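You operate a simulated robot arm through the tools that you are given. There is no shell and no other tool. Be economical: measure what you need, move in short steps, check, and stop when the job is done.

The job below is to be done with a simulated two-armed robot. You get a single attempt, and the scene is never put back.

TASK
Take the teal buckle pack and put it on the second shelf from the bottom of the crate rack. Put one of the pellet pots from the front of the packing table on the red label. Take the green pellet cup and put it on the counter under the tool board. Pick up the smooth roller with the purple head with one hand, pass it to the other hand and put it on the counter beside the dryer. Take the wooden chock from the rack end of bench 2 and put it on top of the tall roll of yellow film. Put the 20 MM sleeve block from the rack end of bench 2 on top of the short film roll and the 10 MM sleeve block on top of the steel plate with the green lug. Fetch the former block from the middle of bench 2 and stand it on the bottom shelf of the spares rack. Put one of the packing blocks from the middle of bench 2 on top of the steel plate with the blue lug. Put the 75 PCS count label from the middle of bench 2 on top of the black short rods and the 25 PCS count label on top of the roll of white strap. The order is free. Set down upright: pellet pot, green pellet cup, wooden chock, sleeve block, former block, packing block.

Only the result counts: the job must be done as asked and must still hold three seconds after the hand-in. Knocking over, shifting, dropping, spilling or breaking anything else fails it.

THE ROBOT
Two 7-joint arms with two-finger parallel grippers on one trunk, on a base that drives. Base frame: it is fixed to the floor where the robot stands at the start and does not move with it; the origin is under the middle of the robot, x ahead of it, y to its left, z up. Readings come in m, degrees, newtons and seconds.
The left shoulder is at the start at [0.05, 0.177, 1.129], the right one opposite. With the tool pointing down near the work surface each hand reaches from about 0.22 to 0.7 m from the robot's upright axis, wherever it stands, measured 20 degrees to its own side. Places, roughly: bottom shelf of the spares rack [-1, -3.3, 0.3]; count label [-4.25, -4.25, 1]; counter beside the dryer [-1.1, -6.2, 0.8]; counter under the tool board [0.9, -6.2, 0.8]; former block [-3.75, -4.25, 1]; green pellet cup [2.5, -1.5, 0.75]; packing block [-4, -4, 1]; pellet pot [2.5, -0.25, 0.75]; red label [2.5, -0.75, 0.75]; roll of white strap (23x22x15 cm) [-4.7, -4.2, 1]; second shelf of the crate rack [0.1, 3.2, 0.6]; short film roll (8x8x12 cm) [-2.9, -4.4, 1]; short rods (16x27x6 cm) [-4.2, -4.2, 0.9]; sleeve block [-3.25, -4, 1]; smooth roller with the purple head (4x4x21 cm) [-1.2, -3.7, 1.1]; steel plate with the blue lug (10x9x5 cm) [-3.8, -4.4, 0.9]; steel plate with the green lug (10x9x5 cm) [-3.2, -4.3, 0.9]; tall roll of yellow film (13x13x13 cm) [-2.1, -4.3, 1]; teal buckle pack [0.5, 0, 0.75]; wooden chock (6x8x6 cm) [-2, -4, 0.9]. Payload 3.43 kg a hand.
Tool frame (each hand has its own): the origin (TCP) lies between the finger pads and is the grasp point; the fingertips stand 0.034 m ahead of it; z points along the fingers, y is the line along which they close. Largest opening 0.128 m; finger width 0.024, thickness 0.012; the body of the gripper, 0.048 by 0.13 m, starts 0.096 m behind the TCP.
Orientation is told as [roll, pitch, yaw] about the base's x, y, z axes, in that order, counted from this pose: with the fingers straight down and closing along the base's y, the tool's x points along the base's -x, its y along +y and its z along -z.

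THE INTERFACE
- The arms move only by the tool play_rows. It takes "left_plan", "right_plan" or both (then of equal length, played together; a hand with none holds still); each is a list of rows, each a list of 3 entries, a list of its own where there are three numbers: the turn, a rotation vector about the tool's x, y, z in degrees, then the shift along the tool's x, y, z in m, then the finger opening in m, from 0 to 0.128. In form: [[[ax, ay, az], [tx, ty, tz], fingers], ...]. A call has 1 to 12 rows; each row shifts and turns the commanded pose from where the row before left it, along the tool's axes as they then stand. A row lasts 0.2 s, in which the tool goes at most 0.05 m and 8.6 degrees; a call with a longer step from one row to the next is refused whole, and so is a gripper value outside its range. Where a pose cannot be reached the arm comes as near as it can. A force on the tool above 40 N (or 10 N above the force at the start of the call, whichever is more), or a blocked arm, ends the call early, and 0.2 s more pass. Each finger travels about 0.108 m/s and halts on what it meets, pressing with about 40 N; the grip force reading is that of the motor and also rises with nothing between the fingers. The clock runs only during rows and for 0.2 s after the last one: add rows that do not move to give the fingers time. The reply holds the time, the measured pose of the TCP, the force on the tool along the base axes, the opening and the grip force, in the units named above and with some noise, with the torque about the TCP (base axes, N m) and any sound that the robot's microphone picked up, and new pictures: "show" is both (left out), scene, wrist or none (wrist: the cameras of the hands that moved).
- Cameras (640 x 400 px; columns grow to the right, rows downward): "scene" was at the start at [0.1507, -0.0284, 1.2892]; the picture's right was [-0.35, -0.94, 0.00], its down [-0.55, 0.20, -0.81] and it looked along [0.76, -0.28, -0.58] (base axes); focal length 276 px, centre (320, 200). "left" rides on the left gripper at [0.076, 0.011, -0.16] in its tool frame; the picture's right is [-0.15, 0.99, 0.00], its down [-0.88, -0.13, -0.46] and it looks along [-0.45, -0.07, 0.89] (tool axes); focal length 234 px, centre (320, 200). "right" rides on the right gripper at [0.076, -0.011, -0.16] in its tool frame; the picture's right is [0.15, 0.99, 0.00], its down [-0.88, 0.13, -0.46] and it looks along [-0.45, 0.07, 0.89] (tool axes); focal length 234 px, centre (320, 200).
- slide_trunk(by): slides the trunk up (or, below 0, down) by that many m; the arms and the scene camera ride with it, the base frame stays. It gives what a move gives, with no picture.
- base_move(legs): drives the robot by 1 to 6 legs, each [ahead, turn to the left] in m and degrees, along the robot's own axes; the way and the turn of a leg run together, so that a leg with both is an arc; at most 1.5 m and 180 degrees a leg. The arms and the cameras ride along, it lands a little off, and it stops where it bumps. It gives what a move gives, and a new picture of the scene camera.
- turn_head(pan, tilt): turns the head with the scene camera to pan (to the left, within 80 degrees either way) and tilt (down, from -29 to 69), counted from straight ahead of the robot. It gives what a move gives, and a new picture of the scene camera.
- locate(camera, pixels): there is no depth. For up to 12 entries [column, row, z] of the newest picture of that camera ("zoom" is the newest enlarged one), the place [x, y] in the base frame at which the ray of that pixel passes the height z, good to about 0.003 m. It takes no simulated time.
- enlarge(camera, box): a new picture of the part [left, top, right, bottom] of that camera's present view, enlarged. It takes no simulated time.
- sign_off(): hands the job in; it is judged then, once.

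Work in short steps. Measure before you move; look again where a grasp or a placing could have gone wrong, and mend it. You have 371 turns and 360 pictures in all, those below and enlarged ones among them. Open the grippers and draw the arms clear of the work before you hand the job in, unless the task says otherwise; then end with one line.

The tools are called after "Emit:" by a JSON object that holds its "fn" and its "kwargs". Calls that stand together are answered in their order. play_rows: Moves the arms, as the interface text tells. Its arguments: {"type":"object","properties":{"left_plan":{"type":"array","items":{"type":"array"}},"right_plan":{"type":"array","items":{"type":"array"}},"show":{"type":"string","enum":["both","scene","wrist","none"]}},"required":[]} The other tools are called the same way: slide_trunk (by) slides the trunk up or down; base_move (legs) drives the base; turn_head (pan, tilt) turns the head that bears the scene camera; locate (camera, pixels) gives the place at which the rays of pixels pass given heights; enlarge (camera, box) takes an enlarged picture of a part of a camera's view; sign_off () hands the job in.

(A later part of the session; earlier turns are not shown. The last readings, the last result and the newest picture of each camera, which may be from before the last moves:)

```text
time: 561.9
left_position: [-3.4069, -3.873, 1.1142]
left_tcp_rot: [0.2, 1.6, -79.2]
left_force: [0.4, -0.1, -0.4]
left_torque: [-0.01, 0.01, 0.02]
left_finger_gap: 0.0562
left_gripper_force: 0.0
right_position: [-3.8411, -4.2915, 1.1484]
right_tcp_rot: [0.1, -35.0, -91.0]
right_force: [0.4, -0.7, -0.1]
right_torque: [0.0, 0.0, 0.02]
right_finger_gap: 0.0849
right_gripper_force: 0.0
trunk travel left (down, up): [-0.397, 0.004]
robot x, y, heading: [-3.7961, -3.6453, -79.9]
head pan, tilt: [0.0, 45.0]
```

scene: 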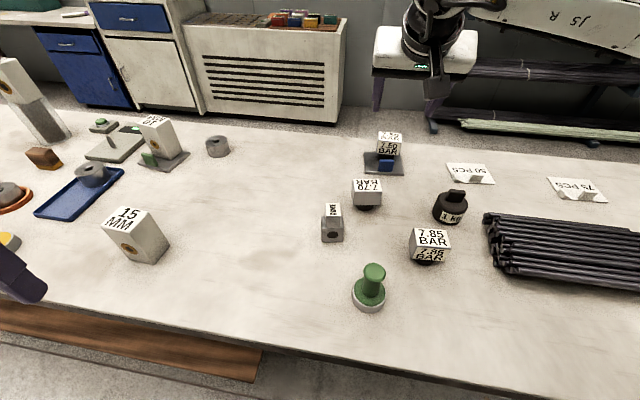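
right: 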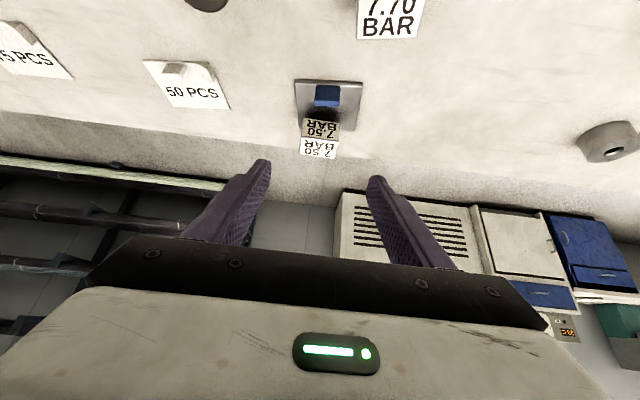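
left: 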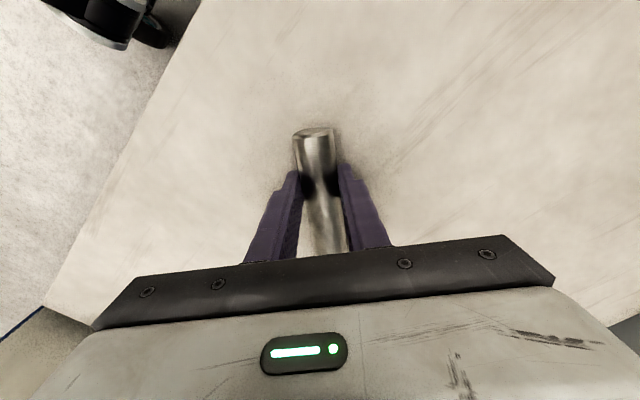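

Packing block stands on the blue-lug plate. Next the 75 PCS label: move to x≈-4.22.

Emit:
{"fn": "base_move", "kwargs": {"legs": [[-0.13, -10], [0, -90], [0.42, 0], [0, 90], [0.1, 0]]}}

Emit:
{"fn": "enlarge", "kwargs": {"camera": "scene", "box": [300, 60, 480, 200]}}

Emit:
{"fn": "enlarge", "kwargs": {"camera": "right", "box": [0, 0, 640, 400]}}

```text
time: 573.7
left_position: [-3.8688, -3.9054, 1.1133]
left_tcp_rot: [0.2, 1.6, -86.6]
left_force: [0.4, -0.3, 0.4]
left_torque: [0.02, 0.0, 0.01]
left_finger_gap: 0.0562
left_gripper_force: 0.1
right_position: [-4.3548, -4.2642, 1.1478]
right_tcp_rot: [0.1, -35.0, -98.6]
right_force: [-0.2, 0.2, 0.1]
right_torque: [-0.01, -0.02, -0.04]
right_finger_gap: 0.085
right_gripper_force: 0.1
trunk travel left (down, up): [-0.397, 0.004]
robot x, y, heading: [-4.2288, -3.628, -87.6]
head pan, tilt: [0.0, 45.0]
```

scene: 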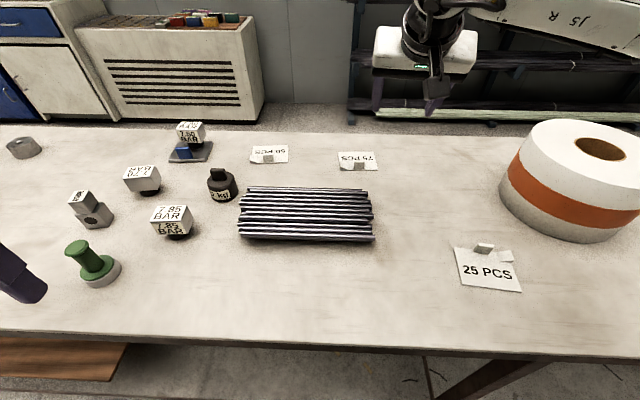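

```text
2.86 times, centred on (390, 130) of scene
```

zoom: 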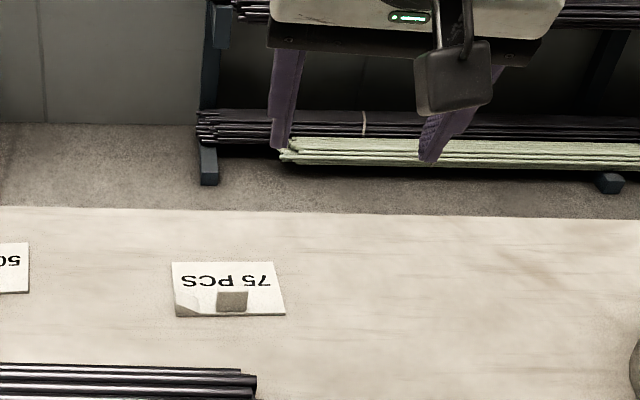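

```text
1.00 times, centred on (320, 200) of right
```

zoom: 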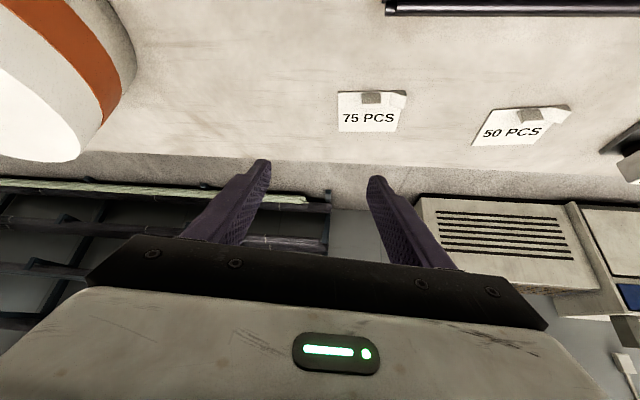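

Emit:
{"fn": "locate", "kwargs": {"camera": "zoom", "pixels": [[338, 93, 0.925], [405, 91, 0.925], [395, 133, 0.925], [338, 131, 0.925], [362, 103, 0.94], [380, 103, 0.94], [362, 94, 0.925], [380, 94, 0.925]]}}

Emit:
{"fn": "locate", "kwargs": {"camera": "scene", "pixels": [[354, 168, 0.925], [364.5, 168.5, 0.925], [339, 170, 0.925], [378, 170, 0.925], [375, 152, 0.925], [338, 152, 0.925], [354.5, 162, 0.945], [365, 162, 0.945]]}}

```text
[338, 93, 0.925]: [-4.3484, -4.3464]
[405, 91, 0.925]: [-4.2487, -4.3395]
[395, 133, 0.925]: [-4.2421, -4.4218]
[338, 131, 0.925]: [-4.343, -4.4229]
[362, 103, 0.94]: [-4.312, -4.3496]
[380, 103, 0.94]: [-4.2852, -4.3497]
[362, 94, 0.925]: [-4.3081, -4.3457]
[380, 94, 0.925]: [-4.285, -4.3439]
```

```text
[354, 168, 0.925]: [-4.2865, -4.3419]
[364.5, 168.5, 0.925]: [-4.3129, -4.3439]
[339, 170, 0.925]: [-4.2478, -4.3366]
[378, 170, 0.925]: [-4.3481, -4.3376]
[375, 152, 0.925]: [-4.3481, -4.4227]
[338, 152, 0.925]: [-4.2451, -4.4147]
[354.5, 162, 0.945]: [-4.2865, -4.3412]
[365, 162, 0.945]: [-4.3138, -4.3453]
```

75 PCS label confirmed; its tab is at (-4.299,-4.348). Line up above the tab with small opening.

Emit:
{"fn": "play_rows", "kwargs": {"right_plan": [[[-2.47, 0, -3.52], [0, 0, 0], 0.06], [[-2.47, 0, -3.52], [0, 0, 0], 0.04], [[0, 0, 0], [-0.0014, 0.0176, 0.0368], 0.04], [[0, 0, 0], [-0.0014, 0.0176, 0.0368], 0.04], [[0, 0, 0], [-0.0014, 0.0176, 0.0368], 0.04], [[0, 0, 0], [0.0172, 0, 0.0246], 0.04]], "show": "both"}}

```text
time: 575.1
left_position: [-3.869, -3.9057, 1.1133]
left_tcp_rot: [0.2, 1.5, -86.6]
left_force: [0.2, 0.4, 0.4]
left_torque: [-0.03, -0.02, 0.0]
left_finger_gap: 0.0562
left_gripper_force: 0.0
right_position: [-4.3016, -4.3299, 1.0302]
right_tcp_rot: [0.0, -35.1, -90.0]
right_force: [0.1, -0.4, -0.3]
right_torque: [-0.01, -0.02, 0.02]
right_finger_gap: 0.0398
right_gripper_force: 0.0
trunk travel left (down, up): [-0.397, 0.004]
robot x, y, heading: [-4.2298, -3.6277, -87.5]
head pan, tilt: [0.0, 45.0]
```

scene: 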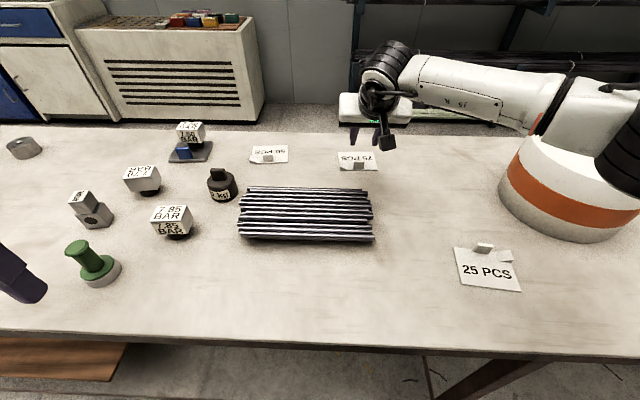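
right: 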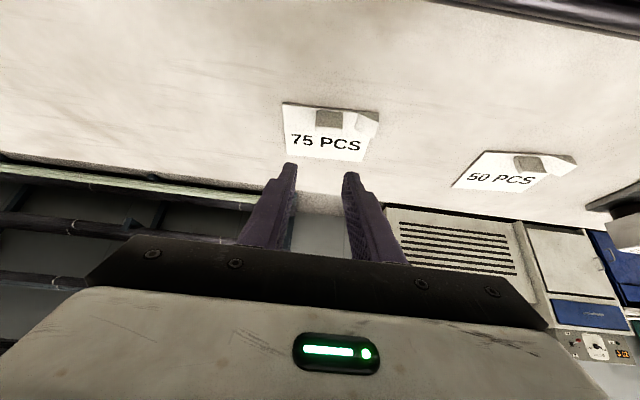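

Descend to z 0.970 and check.

Emit:
{"fn": "play_rows", "kwargs": {"right_plan": [[[0, 0, 0], [0.023, 0.003, 0.0328], 0.04], [[0, 0, 0], [0.0103, 0, 0.0147], 0.04], [[0, 0, 0], [0, 0, 0], 0.04]], "show": "wrist"}}

Emit:
{"fn": "enlarge", "kwargs": {"camera": "scene", "box": [310, 110, 430, 200]}}

```text
time: 575.9
left_position: [-3.8683, -3.905, 1.1142]
left_tcp_rot: [0.2, 1.6, -86.7]
left_force: [0.1, 0.4, 0.2]
left_torque: [0.03, 0.0, -0.01]
left_finger_gap: 0.0561
left_gripper_force: 0.1
right_position: [-4.2962, -4.3307, 0.9721]
right_tcp_rot: [0.0, -35.1, -90.1]
right_force: [0.3, 0.2, -0.8]
right_torque: [0.0, -0.02, -0.01]
right_finger_gap: 0.0397
right_gripper_force: 0.1
trunk travel left (down, up): [-0.397, 0.004]
robot x, y, heading: [-4.2285, -3.6299, -87.6]
head pan, tilt: [0.0, 45.0]
```

right: 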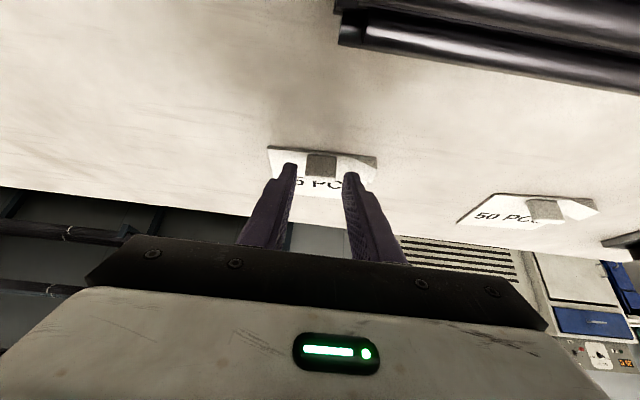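

```text
4.44 times, centred on (370, 155) of scene
```

zoom: 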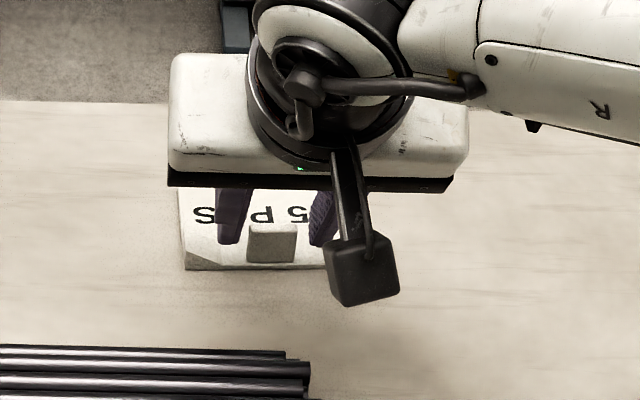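

Tab is between the finger tips. Lower 4 mm more, close and lift slightly.

Emit:
{"fn": "play_rows", "kwargs": {"right_plan": [[[0, 0, 0], [0.0023, 0, 0.0033], 0.04], [[0, 0, 0], [0, 0, 0], 0.025], [[0, 0, 0], [0, 0, 0], 0.015], [[0, 0, 0], [0, 0, 0], 0.01], [[0, 0, 0], [-0.0172, 0, -0.0246], 0.01], [[0, 0, 0], [-0.023, 0, -0.0328], 0.01]], "show": "both"}}

```text
time: 577.3
left_position: [-3.8688, -3.9046, 1.1138]
left_tcp_rot: [0.2, 1.5, -86.7]
left_force: [0.0, -0.1, -0.5]
left_torque: [-0.01, 0.0, 0.02]
left_finger_gap: 0.0563
left_gripper_force: 0.0
right_position: [-4.2984, -4.3303, 1.0374]
right_tcp_rot: [0.1, -35.1, -90.0]
right_force: [0.0, -0.9, 0.1]
right_torque: [0.01, 0.03, -0.03]
right_finger_gap: 0.0262
right_gripper_force: 40.0
trunk travel left (down, up): [-0.397, 0.004]
robot x, y, heading: [-4.2272, -3.629, -87.3]
head pan, tilt: [0.0, 45.0]
```

scene: 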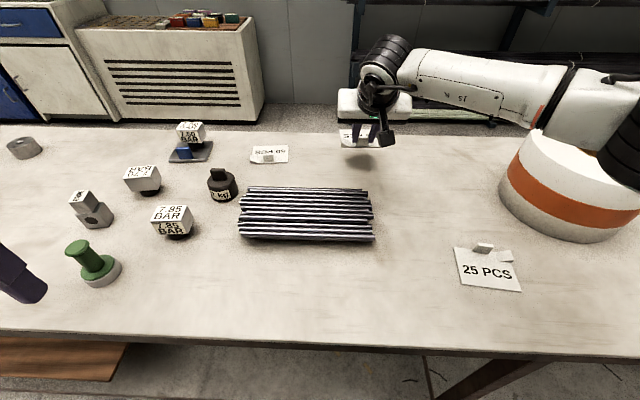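
right: 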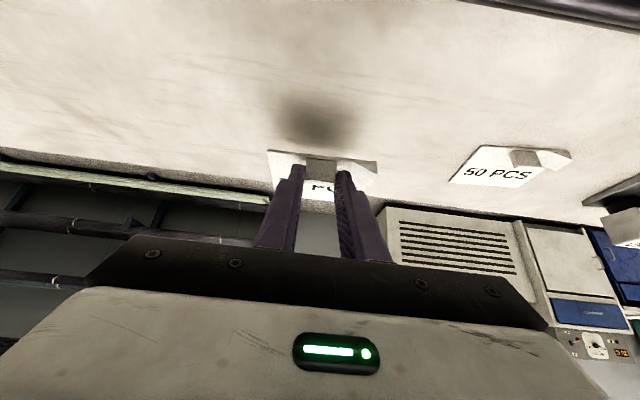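

Label lifted. Locate the rods' extents.

Emit:
{"fn": "locate", "kwargs": {"camera": "scene", "pixels": [[246, 189, 0.97], [370, 190, 0.97], [375, 240, 0.94], [240, 238, 0.94], [308, 212, 0.98], [310, 195, 0.98], [310, 230, 0.97]]}}

Emit:
{"fn": "play_rows", "kwargs": {"right_plan": [[[0, 0, 0], [-0.0258, 0, -0.0369], 0.01]], "show": "none"}}

```text
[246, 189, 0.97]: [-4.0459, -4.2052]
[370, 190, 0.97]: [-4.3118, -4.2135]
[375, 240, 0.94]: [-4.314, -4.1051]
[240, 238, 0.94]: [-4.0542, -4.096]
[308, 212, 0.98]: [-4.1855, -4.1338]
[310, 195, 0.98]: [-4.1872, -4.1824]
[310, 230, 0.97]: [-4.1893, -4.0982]
```

```text
time: 577.7
left_position: [-3.8681, -3.9034, 1.1137]
left_tcp_rot: [0.1, 1.7, -86.7]
left_force: [0.0, -0.1, -0.3]
left_torque: [0.01, 0.01, -0.03]
left_finger_gap: 0.0562
left_gripper_force: 0.0
right_position: [-4.2971, -4.3291, 1.0844]
right_tcp_rot: [0.0, -35.2, -90.0]
right_force: [0.6, 0.1, -0.4]
right_torque: [0.0, 0.02, 0.0]
right_finger_gap: 0.026
right_gripper_force: 39.7
trunk travel left (down, up): [-0.397, 0.004]
robot x, y, heading: [-4.2298, -3.6261, -87.4]
head pan, tilt: [0.0, 45.0]
```

Emit:
{"fn": "play_rows", "kwargs": {"right_plan": [[[0, 0, 0], [0.031, 0.0187, -0.0217], 0.01], [[0, 0, 0], [0.031, 0.0187, -0.0217], 0.01], [[0, 0, 0], [0.031, 0.0187, -0.0217], 0.01], [[0, 0, 0], [0.031, 0.0187, -0.0217], 0.01], [[0, 0, 0], [0.031, 0.0187, -0.0217], 0.01], [[0, 0, 0], [0.031, 0.0187, -0.0217], 0.01]], "show": "both"}}

```text
time: 579.1
left_position: [-3.8678, -3.9035, 1.1133]
left_tcp_rot: [0.2, 1.6, -86.8]
left_force: [-0.6, -0.3, 0.2]
left_torque: [-0.04, 0.0, -0.01]
left_finger_gap: 0.0562
left_gripper_force: 0.0
right_position: [-4.1856, -4.1027, 1.083]
right_tcp_rot: [0.0, -35.0, -90.0]
right_force: [-0.5, 0.2, -0.1]
right_torque: [0.02, 0.02, -0.01]
right_finger_gap: 0.0265
right_gripper_force: 40.0
trunk travel left (down, up): [-0.397, 0.004]
robot x, y, heading: [-4.2254, -3.6273, -87.6]
head pan, tilt: [0.0, 45.0]
```

scene: 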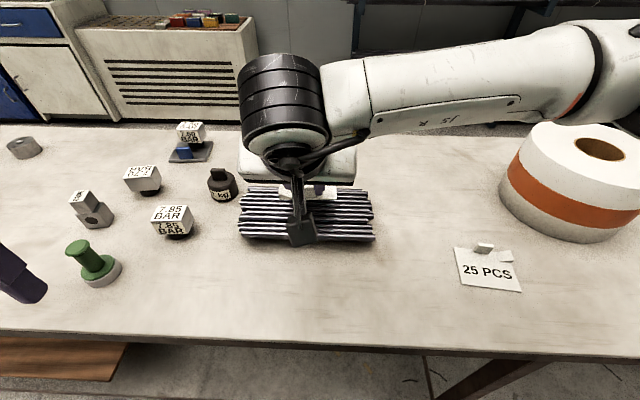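
right: 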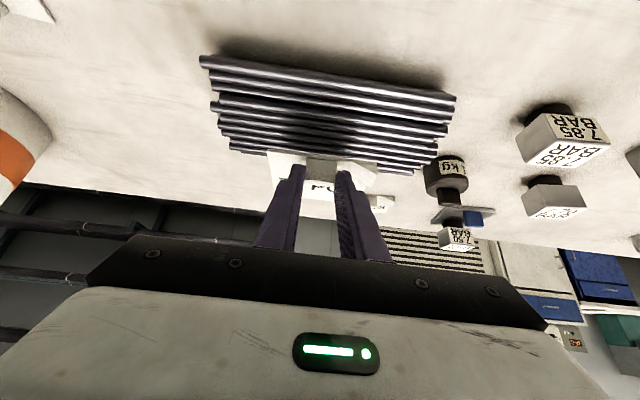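

Lower onto the rods until contact.

Emit:
{"fn": "play_rows", "kwargs": {"right_plan": [[[0, 0, 0], [0.023, 0, 0.0328], 0.01], [[0, 0, 0], [0.0057, 0, 0.0082], 0.01], [[0, 0, 0], [0.0023, 0, 0.0033], 0.01], [[0, 0, 0], [0.0017, 0, 0.0025], 0.01], [[0, 0, 0], [0, 0, 0], 0.01]], "show": "wrist"}}

```text
time: 580.3
left_position: [-3.8691, -3.9049, 1.1148]
left_tcp_rot: [0.2, 1.6, -86.7]
left_force: [0.5, 1.6, 0.9]
left_torque: [0.02, 0.0, 0.01]
left_finger_gap: 0.0562
left_gripper_force: 0.0
right_position: [-4.186, -4.1043, 1.0251]
right_tcp_rot: [-0.1, -35.2, -90.0]
right_force: [-1.1, 0.9, 3.1]
right_torque: [-0.08, 0.2, 0.02]
right_finger_gap: 0.0265
right_gripper_force: 40.3
trunk travel left (down, up): [-0.397, 0.004]
robot x, y, heading: [-4.2248, -3.6257, -87.2]
head pan, tilt: [0.0, 45.0]
```

right: 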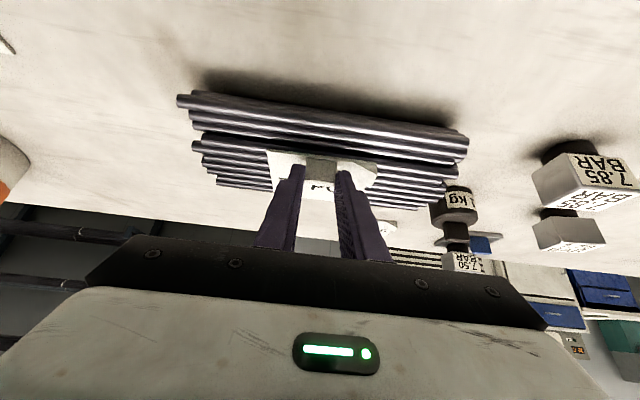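

Contact. Release and withdraw.

Emit:
{"fn": "play_rows", "kwargs": {"right_plan": [[[0, 0, 0], [0, 0, 0], 0.03], [[0, 0, 0], [0, 0, 0], 0.042], [[0, 0, 0], [-0.0115, 0, -0.0164], 0.042], [[0, 0, 0], [-0.023, 0, -0.0328], 0.042], [[0, 0, 0], [-0.023, 0, -0.0328], 0.05], [[0, 0, 0], [0, 0, -0.04], 0.06]], "show": "scene"}}

```text
time: 581.7
left_position: [-3.8694, -3.9035, 1.1142]
left_tcp_rot: [0.2, 1.5, -86.7]
left_force: [0.2, 0.3, -1.0]
left_torque: [-0.05, -0.01, -0.01]
left_finger_gap: 0.056
left_gripper_force: 0.1
right_position: [-4.1867, -4.0789, 1.1596]
right_tcp_rot: [-0.1, -35.2, -89.9]
right_force: [0.5, 0.4, 0.3]
right_torque: [-0.02, -0.02, 0.02]
right_finger_gap: 0.0598
right_gripper_force: 0.2
trunk travel left (down, up): [-0.397, 0.004]
robot x, y, heading: [-4.2278, -3.6268, -87.4]
head pan, tilt: [0.0, 45.0]
```

scene: 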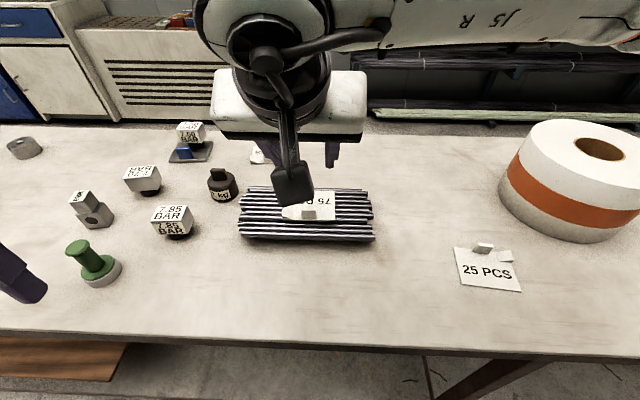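

75 PCS done. Reposition to x≈-4.46 for the 25 PCS label.

Emit:
{"fn": "base_move", "kwargs": {"legs": [[-0.12, 0], [0, -92], [0.24, 0], [0, 90], [0.05, 0]]}}

Emit:
{"fn": "enlarge", "kwargs": {"camera": "right", "box": [0, 0, 640, 400]}}

```text
time: 592.6
left_position: [-4.1193, -3.8499, 1.1137]
left_tcp_rot: [0.2, 1.7, -88.3]
left_force: [0.1, -0.4, -0.9]
left_torque: [0.06, 0.0, -0.01]
left_finger_gap: 0.0561
left_gripper_force: 0.1
right_position: [-4.4413, -4.0156, 1.1575]
right_tcp_rot: [0.0, -35.1, -91.6]
right_force: [0.7, 0.1, 0.2]
right_torque: [0.06, -0.03, 0.03]
right_finger_gap: 0.0603
right_gripper_force: 0.0
trunk travel left (down, up): [-0.397, 0.004]
robot x, y, heading: [-4.4721, -3.561, -88.9]
head pan, tilt: [0.0, 45.0]
```

scene: 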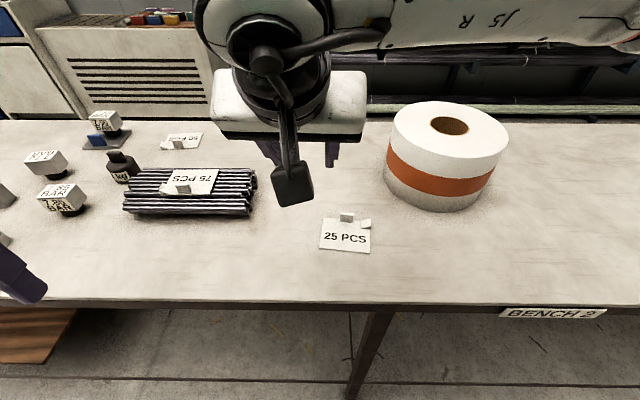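

```text
1.00 times, centred on (320, 200) of right
```

zoom: 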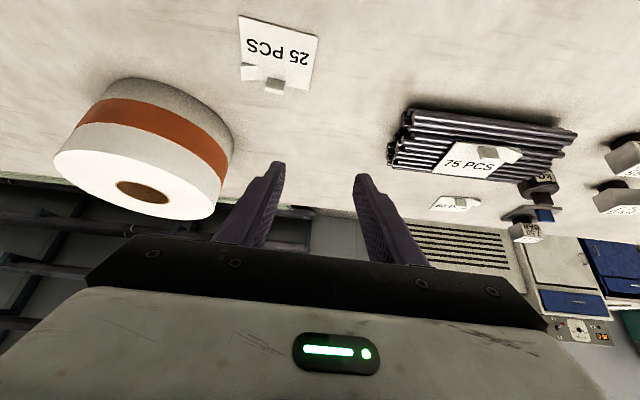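

Emit:
{"fn": "locate", "kwargs": {"camera": "scene", "pixels": [[341, 222, 0.925], [354, 222, 0.925], [322, 219, 0.925], [370, 227, 0.925], [368, 252, 0.925], [320, 249, 0.925], [450, 125, 1.07], [391, 130, 1.07], [508, 136, 1.07], [450, 101, 1.07], [431, 124, 1.07], [469, 126, 1.07]]}}

Emit:
{"fn": "locate", "kwargs": {"camera": "zoom", "pixels": [[268, 82, 0.925], [284, 84, 0.925], [242, 76, 0.925], [310, 90, 0.925], [318, 35, 0.925], [240, 18, 0.925], [144, 192, 1.07], [117, 190, 1.07], [169, 196, 1.07], [218, 200, 1.07], [55, 158, 1.07], [100, 130, 1.07]]}}

```text
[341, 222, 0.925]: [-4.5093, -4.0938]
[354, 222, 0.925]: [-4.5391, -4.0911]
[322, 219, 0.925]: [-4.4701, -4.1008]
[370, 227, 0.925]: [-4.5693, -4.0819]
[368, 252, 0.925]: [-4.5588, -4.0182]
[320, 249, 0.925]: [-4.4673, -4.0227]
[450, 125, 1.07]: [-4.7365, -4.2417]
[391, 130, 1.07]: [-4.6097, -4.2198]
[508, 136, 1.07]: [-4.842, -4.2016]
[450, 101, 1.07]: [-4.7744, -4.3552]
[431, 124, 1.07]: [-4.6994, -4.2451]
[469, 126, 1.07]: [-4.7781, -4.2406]
```

```text
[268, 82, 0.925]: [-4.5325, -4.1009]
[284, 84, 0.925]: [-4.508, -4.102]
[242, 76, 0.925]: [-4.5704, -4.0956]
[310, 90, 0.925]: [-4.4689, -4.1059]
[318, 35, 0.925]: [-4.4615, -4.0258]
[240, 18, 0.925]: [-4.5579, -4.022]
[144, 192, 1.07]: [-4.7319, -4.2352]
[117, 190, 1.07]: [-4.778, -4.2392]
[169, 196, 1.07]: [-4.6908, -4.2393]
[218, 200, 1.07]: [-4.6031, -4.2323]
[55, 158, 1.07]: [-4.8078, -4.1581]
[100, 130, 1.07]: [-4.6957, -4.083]
```

Label tab at (-4.522,-4.098); strap roll centre (-4.733,-4.239), top 1.07. Move above the tab.

Emit:
{"fn": "play_rows", "kwargs": {"right_plan": [[[0, 0, 0], [0.0061, -0.0198, 0.0377], 0.042], [[0, 0, 0], [0.0061, -0.0198, 0.0377], 0.042], [[0, 0, 0], [0.0061, -0.0198, 0.0377], 0.042], [[0, 0, 0], [0.0061, -0.0198, 0.0377], 0.042]], "show": "wrist"}}

```text
time: 593.6
left_position: [-4.1213, -3.8482, 1.1133]
left_tcp_rot: [0.1, 1.7, -88.3]
left_force: [-0.1, 0.7, 1.1]
left_torque: [0.01, 0.01, -0.02]
left_finger_gap: 0.056
left_gripper_force: 0.0
right_position: [-4.5221, -4.0807, 1.0214]
right_tcp_rot: [0.1, -35.2, -91.5]
right_force: [0.1, 0.1, -0.1]
right_torque: [-0.02, -0.01, -0.04]
right_finger_gap: 0.042
right_gripper_force: 0.1
trunk travel left (down, up): [-0.397, 0.004]
robot x, y, heading: [-4.4725, -3.56, -88.9]
head pan, tilt: [0.0, 45.0]
```

right: 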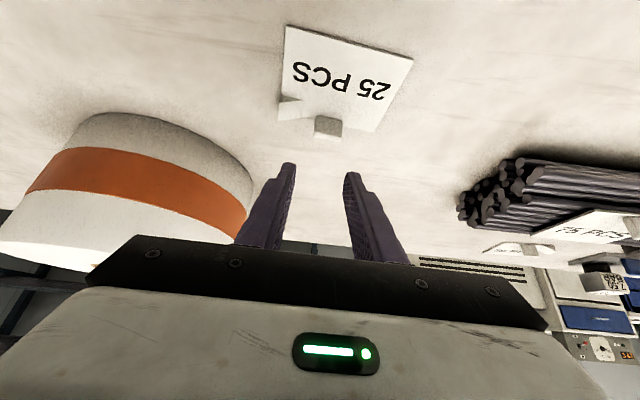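

Centred (tab at col 328). Descend 5.3 cm with +3 mm shift, close, lift.

Emit:
{"fn": "play_rows", "kwargs": {"right_plan": [[[0, 0, 0], [0.0152, 0.003, 0.0217], 0.042], [[0, 0, 0], [0.0152, 0, 0.0217], 0.042], [[0, 0, 0], [0, 0, 0], 0.03], [[0, 0, 0], [0, 0, 0], 0.015], [[0, 0, 0], [0, 0, 0], 0.01], [[0, 0, 0], [-0.0172, 0, -0.0246], 0.01], [[0, 0, 0], [-0.023, 0, -0.0328], 0.01], [[0, 0, 0], [-0.023, 0, -0.0328], 0.01], [[0, 0, 0], [-0.023, 0, -0.0328], 0.01], [[0, 0, 0], [-0.023, 0, -0.0328], 0.01]], "show": "both"}}

```text
time: 595.8
left_position: [-4.1193, -3.8488, 1.1147]
left_tcp_rot: [0.2, 1.7, -88.3]
left_force: [0.5, -0.2, 0.1]
left_torque: [0.0, -0.01, 0.04]
left_finger_gap: 0.0561
left_gripper_force: 0.1
right_position: [-4.5194, -4.0782, 1.159]
right_tcp_rot: [-0.1, -35.0, -91.5]
right_force: [-0.3, 0.6, -0.2]
right_torque: [-0.01, -0.06, -0.01]
right_finger_gap: 0.0261
right_gripper_force: 40.8
trunk travel left (down, up): [-0.397, 0.004]
robot x, y, heading: [-4.4745, -3.5607, -88.9]
head pan, tilt: [0.0, 45.0]
```

scene: 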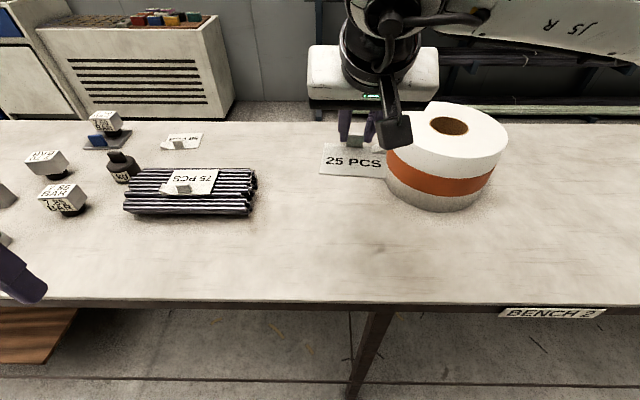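
right: 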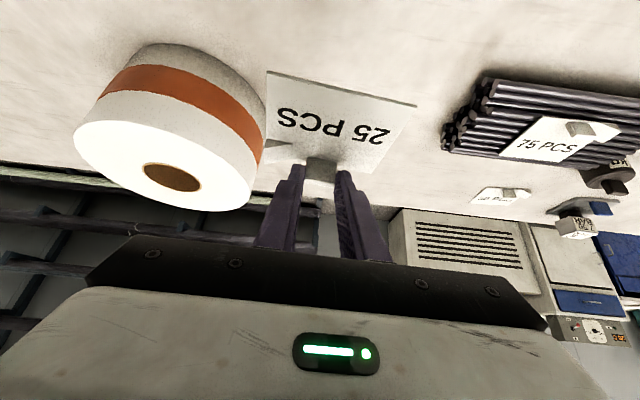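

Emit:
{"fn": "play_rows", "kwargs": {"right_plan": [[[0, 0, 0], [-0.018, -0.036, 0.0126], 0.01], [[0, 0, 0], [-0.018, -0.036, 0.0126], 0.01], [[0, 0, 0], [-0.018, -0.036, 0.0126], 0.01], [[0, 0, 0], [-0.018, -0.036, 0.0126], 0.01], [[0, 0, 0], [-0.018, -0.036, 0.0126], 0.01], [[0, 0, 0], [0.0115, 0, 0.0164], 0.01]], "show": "both"}}

```text
time: 597.2
left_position: [-4.121, -3.8479, 1.1145]
left_tcp_rot: [0.2, 1.7, -88.3]
left_force: [0.2, -0.7, -0.1]
left_torque: [-0.04, 0.0, -0.01]
left_finger_gap: 0.0561
left_gripper_force: 0.0
right_position: [-4.7017, -4.1847, 1.1385]
right_tcp_rot: [0.0, -35.1, -91.5]
right_force: [-0.4, -0.1, -0.8]
right_torque: [-0.02, -0.01, -0.03]
right_finger_gap: 0.0262
right_gripper_force: 39.8
trunk travel left (down, up): [-0.397, 0.004]
robot x, y, heading: [-4.4704, -3.5602, -89.2]
head pan, tilt: [0.0, 45.0]
```

scene: 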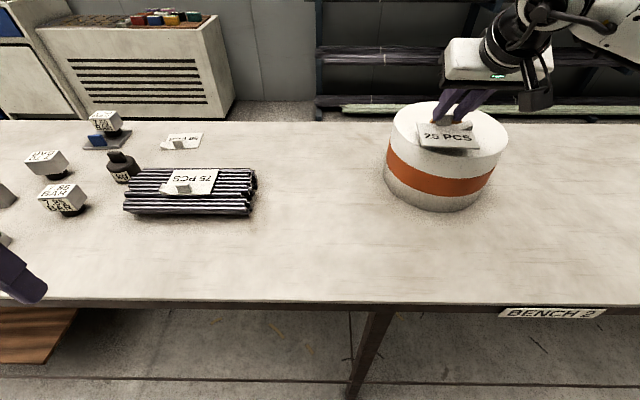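
right: 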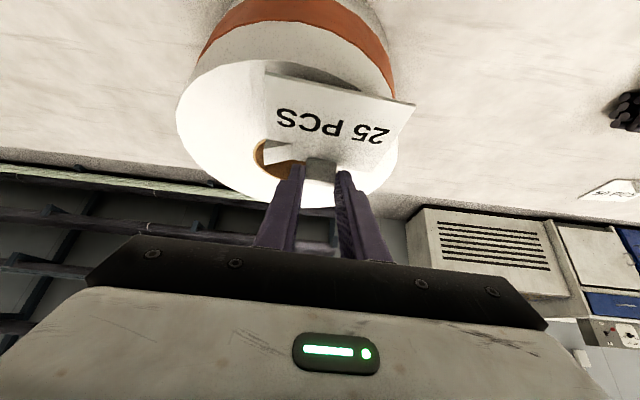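

Shift 1.5 cm west / 0.8 cm south, then lower to contact.

Emit:
{"fn": "play_rows", "kwargs": {"right_plan": [[[0, 0, 0], [-0.0066, -0.015, 0.0046], 0.01], [[0, 0, 0], [0.0069, 0, 0.0098], 0.01], [[0, 0, 0], [0.0034, 0, 0.0049], 0.01], [[0, 0, 0], [0.0017, 0, 0.0025], 0.01], [[0, 0, 0], [0, 0, 0], 0.01]], "show": "none"}}

```text
time: 598.4
left_position: [-4.1202, -3.8494, 1.1139]
left_tcp_rot: [0.2, 1.6, -88.3]
left_force: [0.1, 0.3, 0.0]
left_torque: [-0.01, -0.01, -0.01]
left_finger_gap: 0.056
left_gripper_force: 0.2
right_position: [-4.7176, -4.1927, 1.1181]
right_tcp_rot: [0.1, -35.1, -91.6]
right_force: [-0.6, -0.3, 0.7]
right_torque: [-0.03, -0.09, -0.07]
right_finger_gap: 0.0262
right_gripper_force: 39.9
trunk travel left (down, up): [-0.397, 0.004]
robot x, y, heading: [-4.4731, -3.5605, -89.1]
head pan, tilt: [0.0, 45.0]
```

Emit:
{"fn": "play_rows", "kwargs": {"right_plan": [[[0, 0, 0], [0.0017, 0, 0.0025], 0.01], [[0, 0, 0], [0.0012, 0, 0.0016], 0.01], [[0, 0, 0], [0, 0, 0], 0.01]], "show": "none"}}

```text
time: 599.2
left_position: [-4.1204, -3.8465, 1.1135]
left_tcp_rot: [0.2, 1.5, -88.3]
left_force: [-0.6, -0.4, -0.5]
left_torque: [0.01, 0.01, -0.01]
left_finger_gap: 0.0557
left_gripper_force: 0.1
right_position: [-4.7171, -4.1919, 1.1183]
right_tcp_rot: [0.1, -35.7, -91.7]
right_force: [-2.4, -4.2, 22.6]
right_torque: [0.16, -0.1, -0.11]
right_finger_gap: 0.0265
right_gripper_force: 40.4
trunk travel left (down, up): [-0.397, 0.004]
robot x, y, heading: [-4.4738, -3.5639, -89.3]
head pan, tilt: [0.0, 45.0]
```

Firm contact. Ease up 3 mm, release and withdraw.

Emit:
{"fn": "play_rows", "kwargs": {"right_plan": [[[0, 0, 0], [-0.0017, 0, -0.0025], 0.01], [[0, 0, 0], [0, 0, 0], 0.03], [[0, 0, 0], [0, 0, 0], 0.042], [[0, 0, 0], [-0.0115, 0, -0.0164], 0.042], [[0, 0, 0], [-0.023, 0, -0.0328], 0.042], [[0, 0, 0], [0, 0, -0.04], 0.05], [[0, 0, 0], [0, 0.03, -0.04], 0.06], [[0, 0, 0], [0, 0.04, -0.02], 0.06]], "show": "scene"}}

```text
time: 601.0
left_position: [-4.1193, -3.8491, 1.1141]
left_tcp_rot: [0.2, 1.5, -88.3]
left_force: [0.1, -0.1, 0.3]
left_torque: [0.02, 0.02, -0.01]
left_finger_gap: 0.056
left_gripper_force: 0.0
right_position: [-4.6462, -4.1347, 1.2589]
right_tcp_rot: [-0.1, -35.0, -91.4]
right_force: [0.7, -0.2, 0.0]
right_torque: [-0.02, 0.03, 0.02]
right_finger_gap: 0.0599
right_gripper_force: 0.1
trunk travel left (down, up): [-0.397, 0.004]
robot x, y, heading: [-4.4736, -3.5605, -88.9]
head pan, tilt: [0.0, 45.0]
```

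scene: 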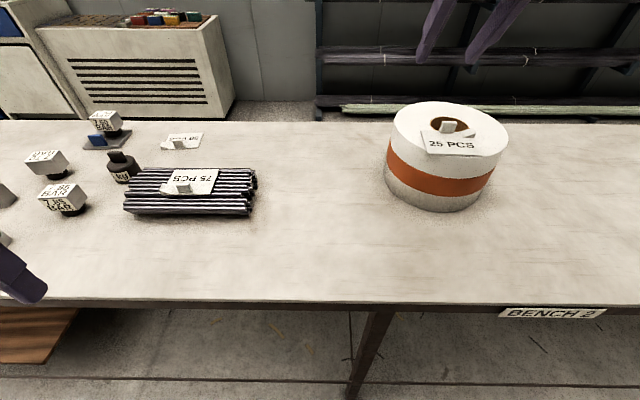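

Both labels placed. Finally the former block (DOME): drive east to x≈-3.66.

Emit:
{"fn": "base_move", "kwargs": {"legs": [[-0.1, 0], [0, 89], [0.82, 0], [0, -90], [0.08, 0]]}}

Emit:
{"fn": "enlarge", "kwargs": {"camera": "right", "box": [0, 0, 640, 400]}}

```text
time: 614.4
left_position: [-3.3023, -3.8268, 1.1134]
left_tcp_rot: [0.2, 1.7, -88.4]
left_force: [0.5, 0.7, -1.0]
left_torque: [0.02, 0.01, 0.03]
left_finger_gap: 0.0562
left_gripper_force: 0.1
right_position: [-3.8299, -4.113, 1.2589]
right_tcp_rot: [0.0, -35.1, -91.6]
right_force: [0.5, -0.3, 0.2]
right_torque: [0.03, 0.02, -0.02]
right_finger_gap: 0.06
right_gripper_force: 0.0
trunk travel left (down, up): [-0.397, 0.004]
robot x, y, heading: [-3.6567, -3.5378, -89.3]
head pan, tilt: [0.0, 45.0]
```

scene: 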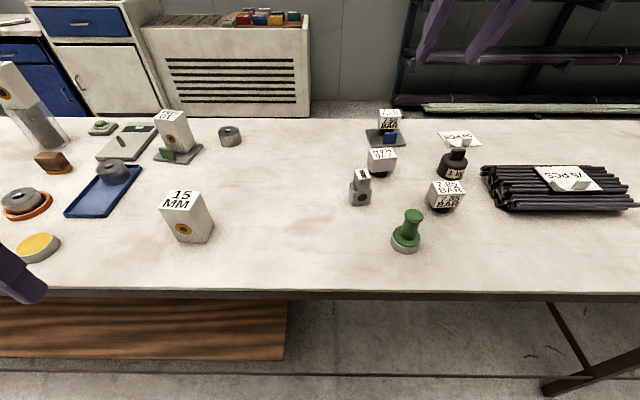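

```text
1.00 times, centred on (320, 200) of right
```

zoom: 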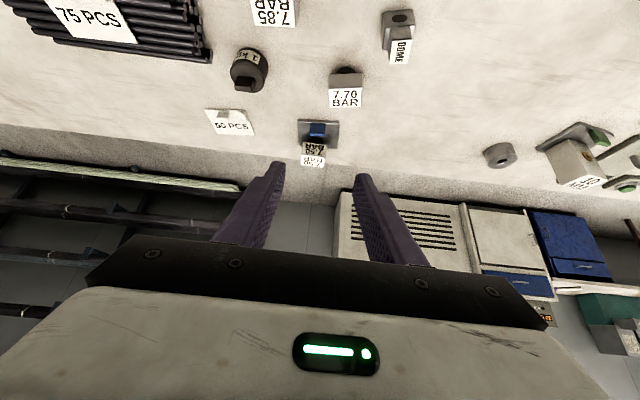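

Zoom on the former.

Emit:
{"fn": "enlarge", "kwargs": {"camera": "scene", "box": [320, 140, 400, 230]}}

Emit:
{"fn": "locate", "kwargs": {"camera": "right", "pixels": [[320, 200, 0.9]]}}

```text
4.44 times, centred on (360, 185) of scene
```

zoom: 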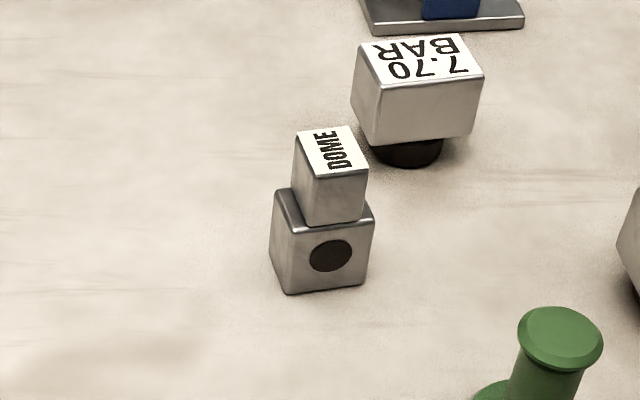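

```text
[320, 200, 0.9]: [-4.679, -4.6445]
```

Emit:
{"fn": "locate", "kwargs": {"camera": "zoom", "pixels": [[287, 295, 0.92], [365, 284, 0.92], [270, 255, 0.92], [297, 232, 0.96], [374, 225, 0.96], [276, 193, 0.96], [305, 180, 1.0], [367, 172, 1.0], [350, 127, 1.0], [296, 135, 1.0]]}}

```text
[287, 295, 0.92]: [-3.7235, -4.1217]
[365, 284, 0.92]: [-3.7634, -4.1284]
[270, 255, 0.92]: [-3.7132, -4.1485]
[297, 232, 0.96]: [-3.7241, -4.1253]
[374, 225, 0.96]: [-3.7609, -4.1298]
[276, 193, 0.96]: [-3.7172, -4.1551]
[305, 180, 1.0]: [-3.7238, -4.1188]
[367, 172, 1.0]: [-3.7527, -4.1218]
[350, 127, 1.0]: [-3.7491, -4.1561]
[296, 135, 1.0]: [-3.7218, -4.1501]
```

Former centre ≈(-3.741,-4.145), yaw ≈9.5°, base 4 cm wide. Line up at 35° tilt.

Emit:
{"fn": "play_rows", "kwargs": {"right_plan": [[[-3.15, 0, -4.5], [0, 0, 0], 0.064], [[-3.15, 0, -4.5], [0, 0, 0], 0.064], [[0, 0, 0], [0.0354, 0.021, 0.0165], 0.064], [[0, 0, 0], [0.0354, 0.021, 0.0165], 0.064], [[0, 0, 0], [0.0354, 0.021, 0.0165], 0.064], [[0, 0, 0], [0.0354, 0.021, 0.0165], 0.064], [[0, 0, 0], [0, 0, 0.04], 0.064], [[0, 0, 0], [0, 0, 0.04], 0.064]], "show": "both"}}

```text
time: 616.2
left_position: [-3.3024, -3.8267, 1.1132]
left_tcp_rot: [0.2, 1.8, -88.4]
left_force: [0.3, 0.1, 0.1]
left_torque: [0.0, -0.01, -0.01]
left_finger_gap: 0.0561
left_gripper_force: 0.1
right_position: [-3.7525, -4.0677, 1.0569]
right_tcp_rot: [0.1, -35.1, -80.8]
right_force: [0.4, -0.1, 0.4]
right_torque: [0.02, -0.01, 0.0]
right_finger_gap: 0.0641
right_gripper_force: 0.1
trunk travel left (down, up): [-0.397, 0.004]
robot x, y, heading: [-3.6559, -3.5356, -89.3]
head pan, tilt: [0.0, 45.0]
```

scene: 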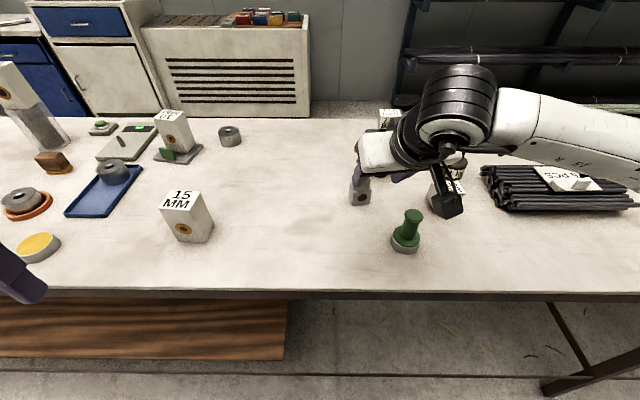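
right: 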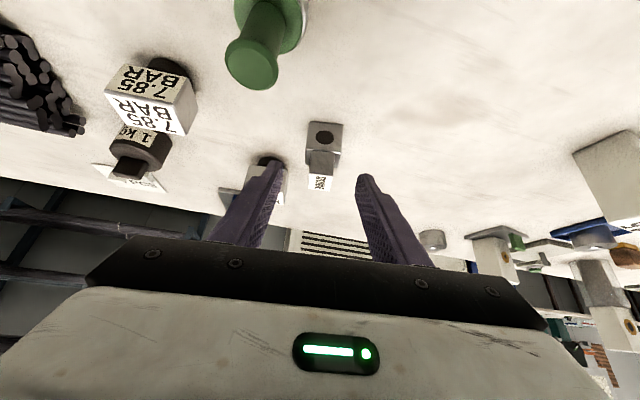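

Centred. Advance 0.118 m, close, and lift.

Emit:
{"fn": "play_rows", "kwargs": {"right_plan": [[[0, 0, 0], [0, 0.001, 0.04], 0.064], [[0, 0, 0], [0, 0, 0.04], 0.064], [[0, 0, 0], [0, 0, 0.038], 0.064], [[0, 0, 0], [0, 0, 0], 0.045], [[0, 0, 0], [0, 0, 0], 0.03], [[0, 0, 0], [0, 0, 0], 0.02], [[0, 0, 0], [-0.0172, 0, -0.0246], 0.02], [[0, 0, 0], [-0.023, 0, -0.0328], 0.02], [[0, 0, 0], [-0.023, 0, -0.0328], 0.02]], "show": "both"}}

```text
time: 618.2
left_position: [-3.3026, -3.8254, 1.1138]
left_tcp_rot: [0.2, 1.6, -88.3]
left_force: [-0.5, 0.0, 0.0]
left_torque: [0.01, -0.01, -0.01]
left_finger_gap: 0.0562
left_gripper_force: 0.1
right_position: [-3.7402, -4.1342, 1.0731]
right_tcp_rot: [0.0, -35.1, -80.8]
right_force: [-0.1, 0.3, -3.1]
right_torque: [-0.01, 0.04, 0.01]
right_finger_gap: 0.0439
right_gripper_force: 39.6
trunk travel left (down, up): [-0.397, 0.004]
robot x, y, heading: [-3.6544, -3.5355, -89.1]
head pan, tilt: [0.0, 45.0]
```

scene: 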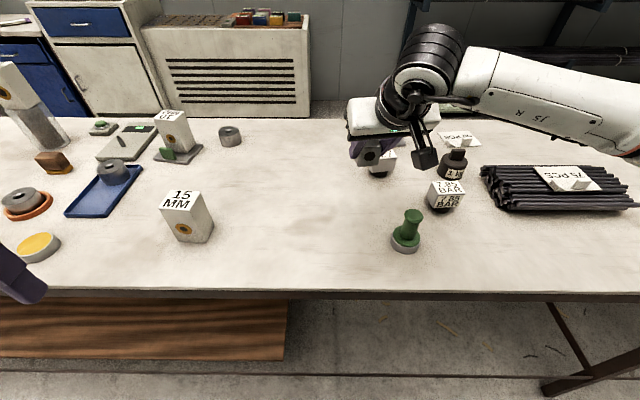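
right: 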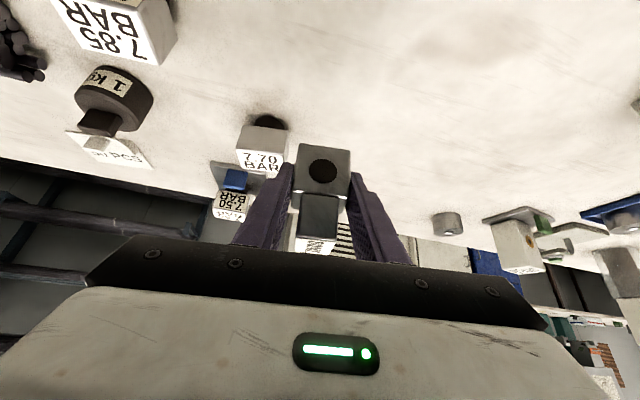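

Former gripped. Drive to the west side of the spares rack.

Emit:
{"fn": "base_move", "kwargs": {"legs": [[-0.5, 0], [0, 89], [1.5, 0], [0.15, 0]]}}

Emit:
{"fn": "turn_head", "kwargs": {"pan": 5, "tilt": 40}}

```text
time: 632.9
left_position: [-1.7136, -2.7074, 1.1134]
left_tcp_rot: [0.2, 1.7, 0.0]
left_force: [-0.2, -0.4, -0.4]
left_torque: [-0.02, 0.06, 0.02]
left_finger_gap: 0.056
left_gripper_force: 0.1
right_position: [-1.4201, -3.1533, 1.0716]
right_tcp_rot: [0.0, -34.9, 7.6]
right_force: [-0.3, -0.7, -2.6]
right_torque: [0.01, 0.05, 0.02]
right_finger_gap: 0.0436
right_gripper_force: 40.0
trunk travel left (down, up): [-0.397, 0.004]
robot x, y, heading: [-2.0151, -3.0502, -0.7]
head pan, tilt: [0.0, 45.0]
```

scene: 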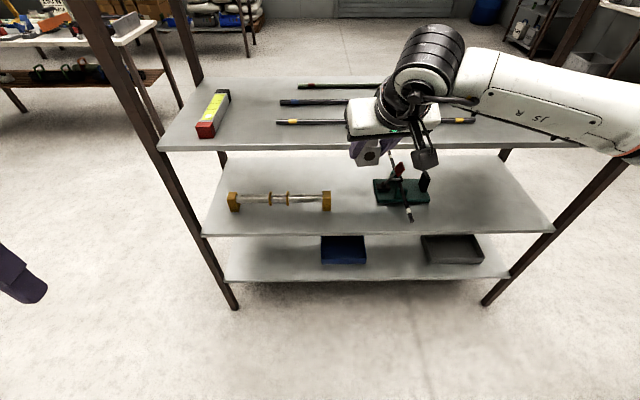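

```text
time: 633.5
left_position: [-1.7155, -2.7083, 1.1135]
left_tcp_rot: [0.1, 1.7, 0.0]
left_force: [0.2, -0.1, -0.3]
left_torque: [0.04, -0.03, -0.02]
left_finger_gap: 0.0559
left_gripper_force: 0.0
right_position: [-1.4187, -3.1526, 1.0728]
right_tcp_rot: [0.1, -35.1, 7.6]
right_force: [0.1, 0.1, -2.8]
right_torque: [0.02, 0.03, -0.01]
right_finger_gap: 0.044
right_gripper_force: 39.8
trunk travel left (down, up): [-0.397, 0.004]
robot x, y, heading: [-2.0123, -3.0531, -0.7]
head pan, tilt: [5.0, 40.0]
```

scene: 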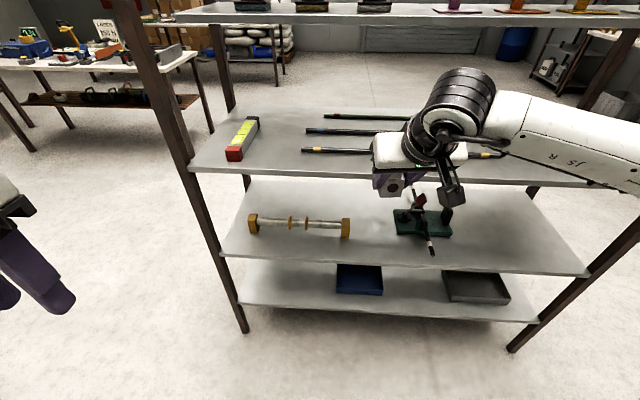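

Locate the bottom-shelf edge height and the free spot.

Emit:
{"fn": "locate", "kwargs": {"camera": "scene", "pixels": [[245, 332, 0], [513, 350, 0], [242, 304, 0.25], [242, 304, 0.2], [242, 304, 0.3], [535, 320, 0.25], [535, 320, 0.2], [222, 254, 0.6], [222, 254, 0.55], [336, 292, 0.22], [300, 300, 0.22], [290, 280, 0.22]]}}

```text
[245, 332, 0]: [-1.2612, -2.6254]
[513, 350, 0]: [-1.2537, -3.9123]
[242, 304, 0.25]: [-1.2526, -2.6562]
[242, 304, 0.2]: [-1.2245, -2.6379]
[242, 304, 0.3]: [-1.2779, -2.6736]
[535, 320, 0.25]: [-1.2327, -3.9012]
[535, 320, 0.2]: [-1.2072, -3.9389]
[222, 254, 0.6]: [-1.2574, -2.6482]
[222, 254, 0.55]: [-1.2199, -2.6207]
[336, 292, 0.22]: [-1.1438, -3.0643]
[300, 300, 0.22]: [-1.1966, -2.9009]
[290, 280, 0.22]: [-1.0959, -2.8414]
```

Emit:
{"fn": "locate", "kwargs": {"camera": "scene", "pixels": [[383, 294, 0.27], [383, 294, 0.25], [446, 299, 0.27], [441, 272, 0.31], [381, 267, 0.31], [412, 310, 0.26], [412, 290, 0.26]]}}

Emit:
{"fn": "slide_trunk", "kwargs": {"by": -0.39}}

```text
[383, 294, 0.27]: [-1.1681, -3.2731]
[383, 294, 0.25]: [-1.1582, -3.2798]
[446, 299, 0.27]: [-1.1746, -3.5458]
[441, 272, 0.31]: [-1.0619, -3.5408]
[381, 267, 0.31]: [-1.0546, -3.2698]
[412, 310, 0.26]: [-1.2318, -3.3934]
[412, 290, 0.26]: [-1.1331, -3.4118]
```

```text
time: 637.3
left_position: [-1.714, -2.7077, 0.7247]
left_tcp_rot: [0.3, 1.7, 0.0]
left_force: [-0.4, -0.2, 0.1]
left_torque: [0.03, -0.01, 0.0]
left_finger_gap: 0.0561
left_gripper_force: 0.1
right_position: [-1.4195, -3.1534, 0.6822]
right_tcp_rot: [0.0, -35.1, 7.7]
right_force: [-0.2, 0.4, -3.1]
right_torque: [0.0, 0.01, 0.0]
right_finger_gap: 0.0437
right_gripper_force: 40.5
trunk travel left (down, up): [-0.007, 0.394]
robot x, y, heading: [-2.0108, -3.0507, -0.7]
head pan, tilt: [5.0, 40.0]
```

Free gap between the trays (y -3.27..-3.54). Lower the hand 0.26 m outside the rack and pull back 0.12 m.

Emit:
{"fn": "play_rows", "kwargs": {"right_plan": [[[0, 0, 0], [0.0247, 0, 0.0352], 0.02], [[0, 0, 0], [0.0247, 0, 0.0352], 0.02], [[0, 0, 0], [0.0247, 0, 0.0352], 0.02], [[0, 0, 0], [0.0247, 0, 0.0352], 0.02], [[0, 0, 0], [0.0247, 0, 0.0352], 0.02], [[0, 0, 0], [0.0247, 0, 0.0352], 0.02], [[0, 0, 0], [0.0328, 0, -0.023], 0.02], [[0, 0, 0], [0.0328, 0, -0.023], 0.02], [[0, 0, 0], [0.0328, 0, -0.023], 0.02]], "show": "none"}}

```text
time: 639.3
left_position: [-1.7144, -2.7073, 0.7233]
left_tcp_rot: [0.2, 1.7, 0.0]
left_force: [0.0, 0.5, 0.7]
left_torque: [0.0, 0.01, 0.0]
left_finger_gap: 0.0562
left_gripper_force: 0.1
right_position: [-1.5395, -3.1697, 0.424]
right_tcp_rot: [-0.1, -35.1, 7.8]
right_force: [0.0, 0.2, -2.6]
right_torque: [-0.02, 0.01, -0.03]
right_finger_gap: 0.0436
right_gripper_force: 39.9
trunk travel left (down, up): [-0.007, 0.394]
robot x, y, heading: [-2.0151, -3.0521, -1.0]
head pan, tilt: [5.0, 40.0]
```

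Drive to (-1.8,-3.28).

Emit:
{"fn": "base_move", "kwargs": {"legs": [[0, -46], [0.31, 0], [0, 47]]}}

Emit:
{"fn": "turn_head", "kwargs": {"pan": -10, "tilt": 55}}

```text
time: 645.6
left_position: [-1.5111, -2.9248, 0.7252]
left_tcp_rot: [0.2, 1.6, 1.6]
left_force: [-0.6, -0.9, 0.4]
left_torque: [0.03, 0.03, 0.03]
left_finger_gap: 0.0559
left_gripper_force: 0.0
right_position: [-1.3225, -3.3811, 0.4238]
right_tcp_rot: [0.0, -35.2, 9.4]
right_force: [0.4, 0.3, -2.9]
right_torque: [0.03, 0.03, 0.01]
right_finger_gap: 0.0437
right_gripper_force: 39.8
trunk travel left (down, up): [-0.007, 0.394]
robot x, y, heading: [-1.8076, -3.2762, 0.8]
head pan, tilt: [5.0, 40.0]
```

scene: 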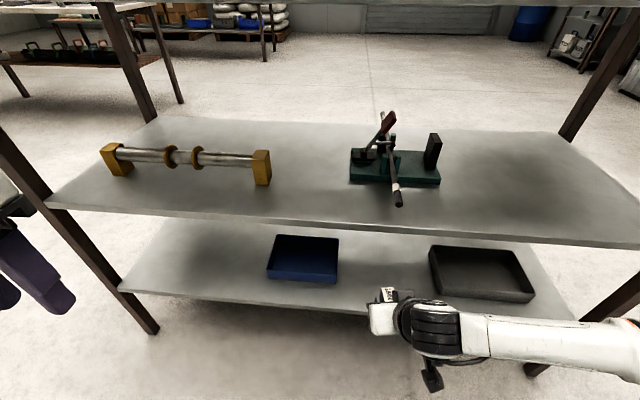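

```text
time: 646.4
left_position: [-1.5119, -2.9252, 0.7235]
left_tcp_rot: [0.3, 1.5, 1.6]
left_force: [-0.3, 0.0, 0.0]
left_torque: [0.02, 0.0, -0.02]
left_finger_gap: 0.0558
left_gripper_force: 0.1
right_position: [-1.3226, -3.3811, 0.4242]
right_tcp_rot: [0.0, -35.0, 9.3]
right_force: [-0.1, 0.0, -3.6]
right_torque: [-0.01, 0.03, -0.02]
right_finger_gap: 0.0438
right_gripper_force: 40.5
trunk travel left (down, up): [-0.007, 0.394]
robot x, y, heading: [-1.8017, -3.2763, 0.9]
head pan, tilt: [-10.0, 55.0]
```

scene: 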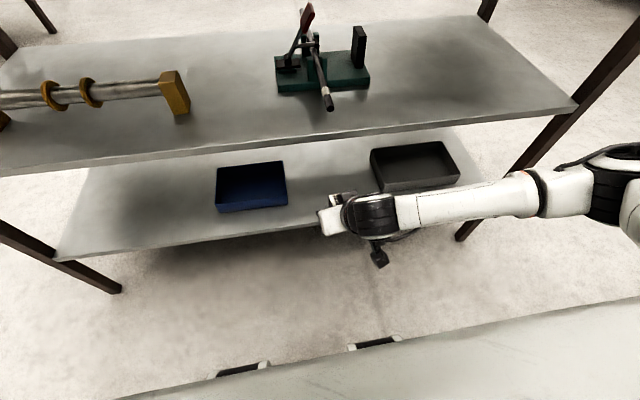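

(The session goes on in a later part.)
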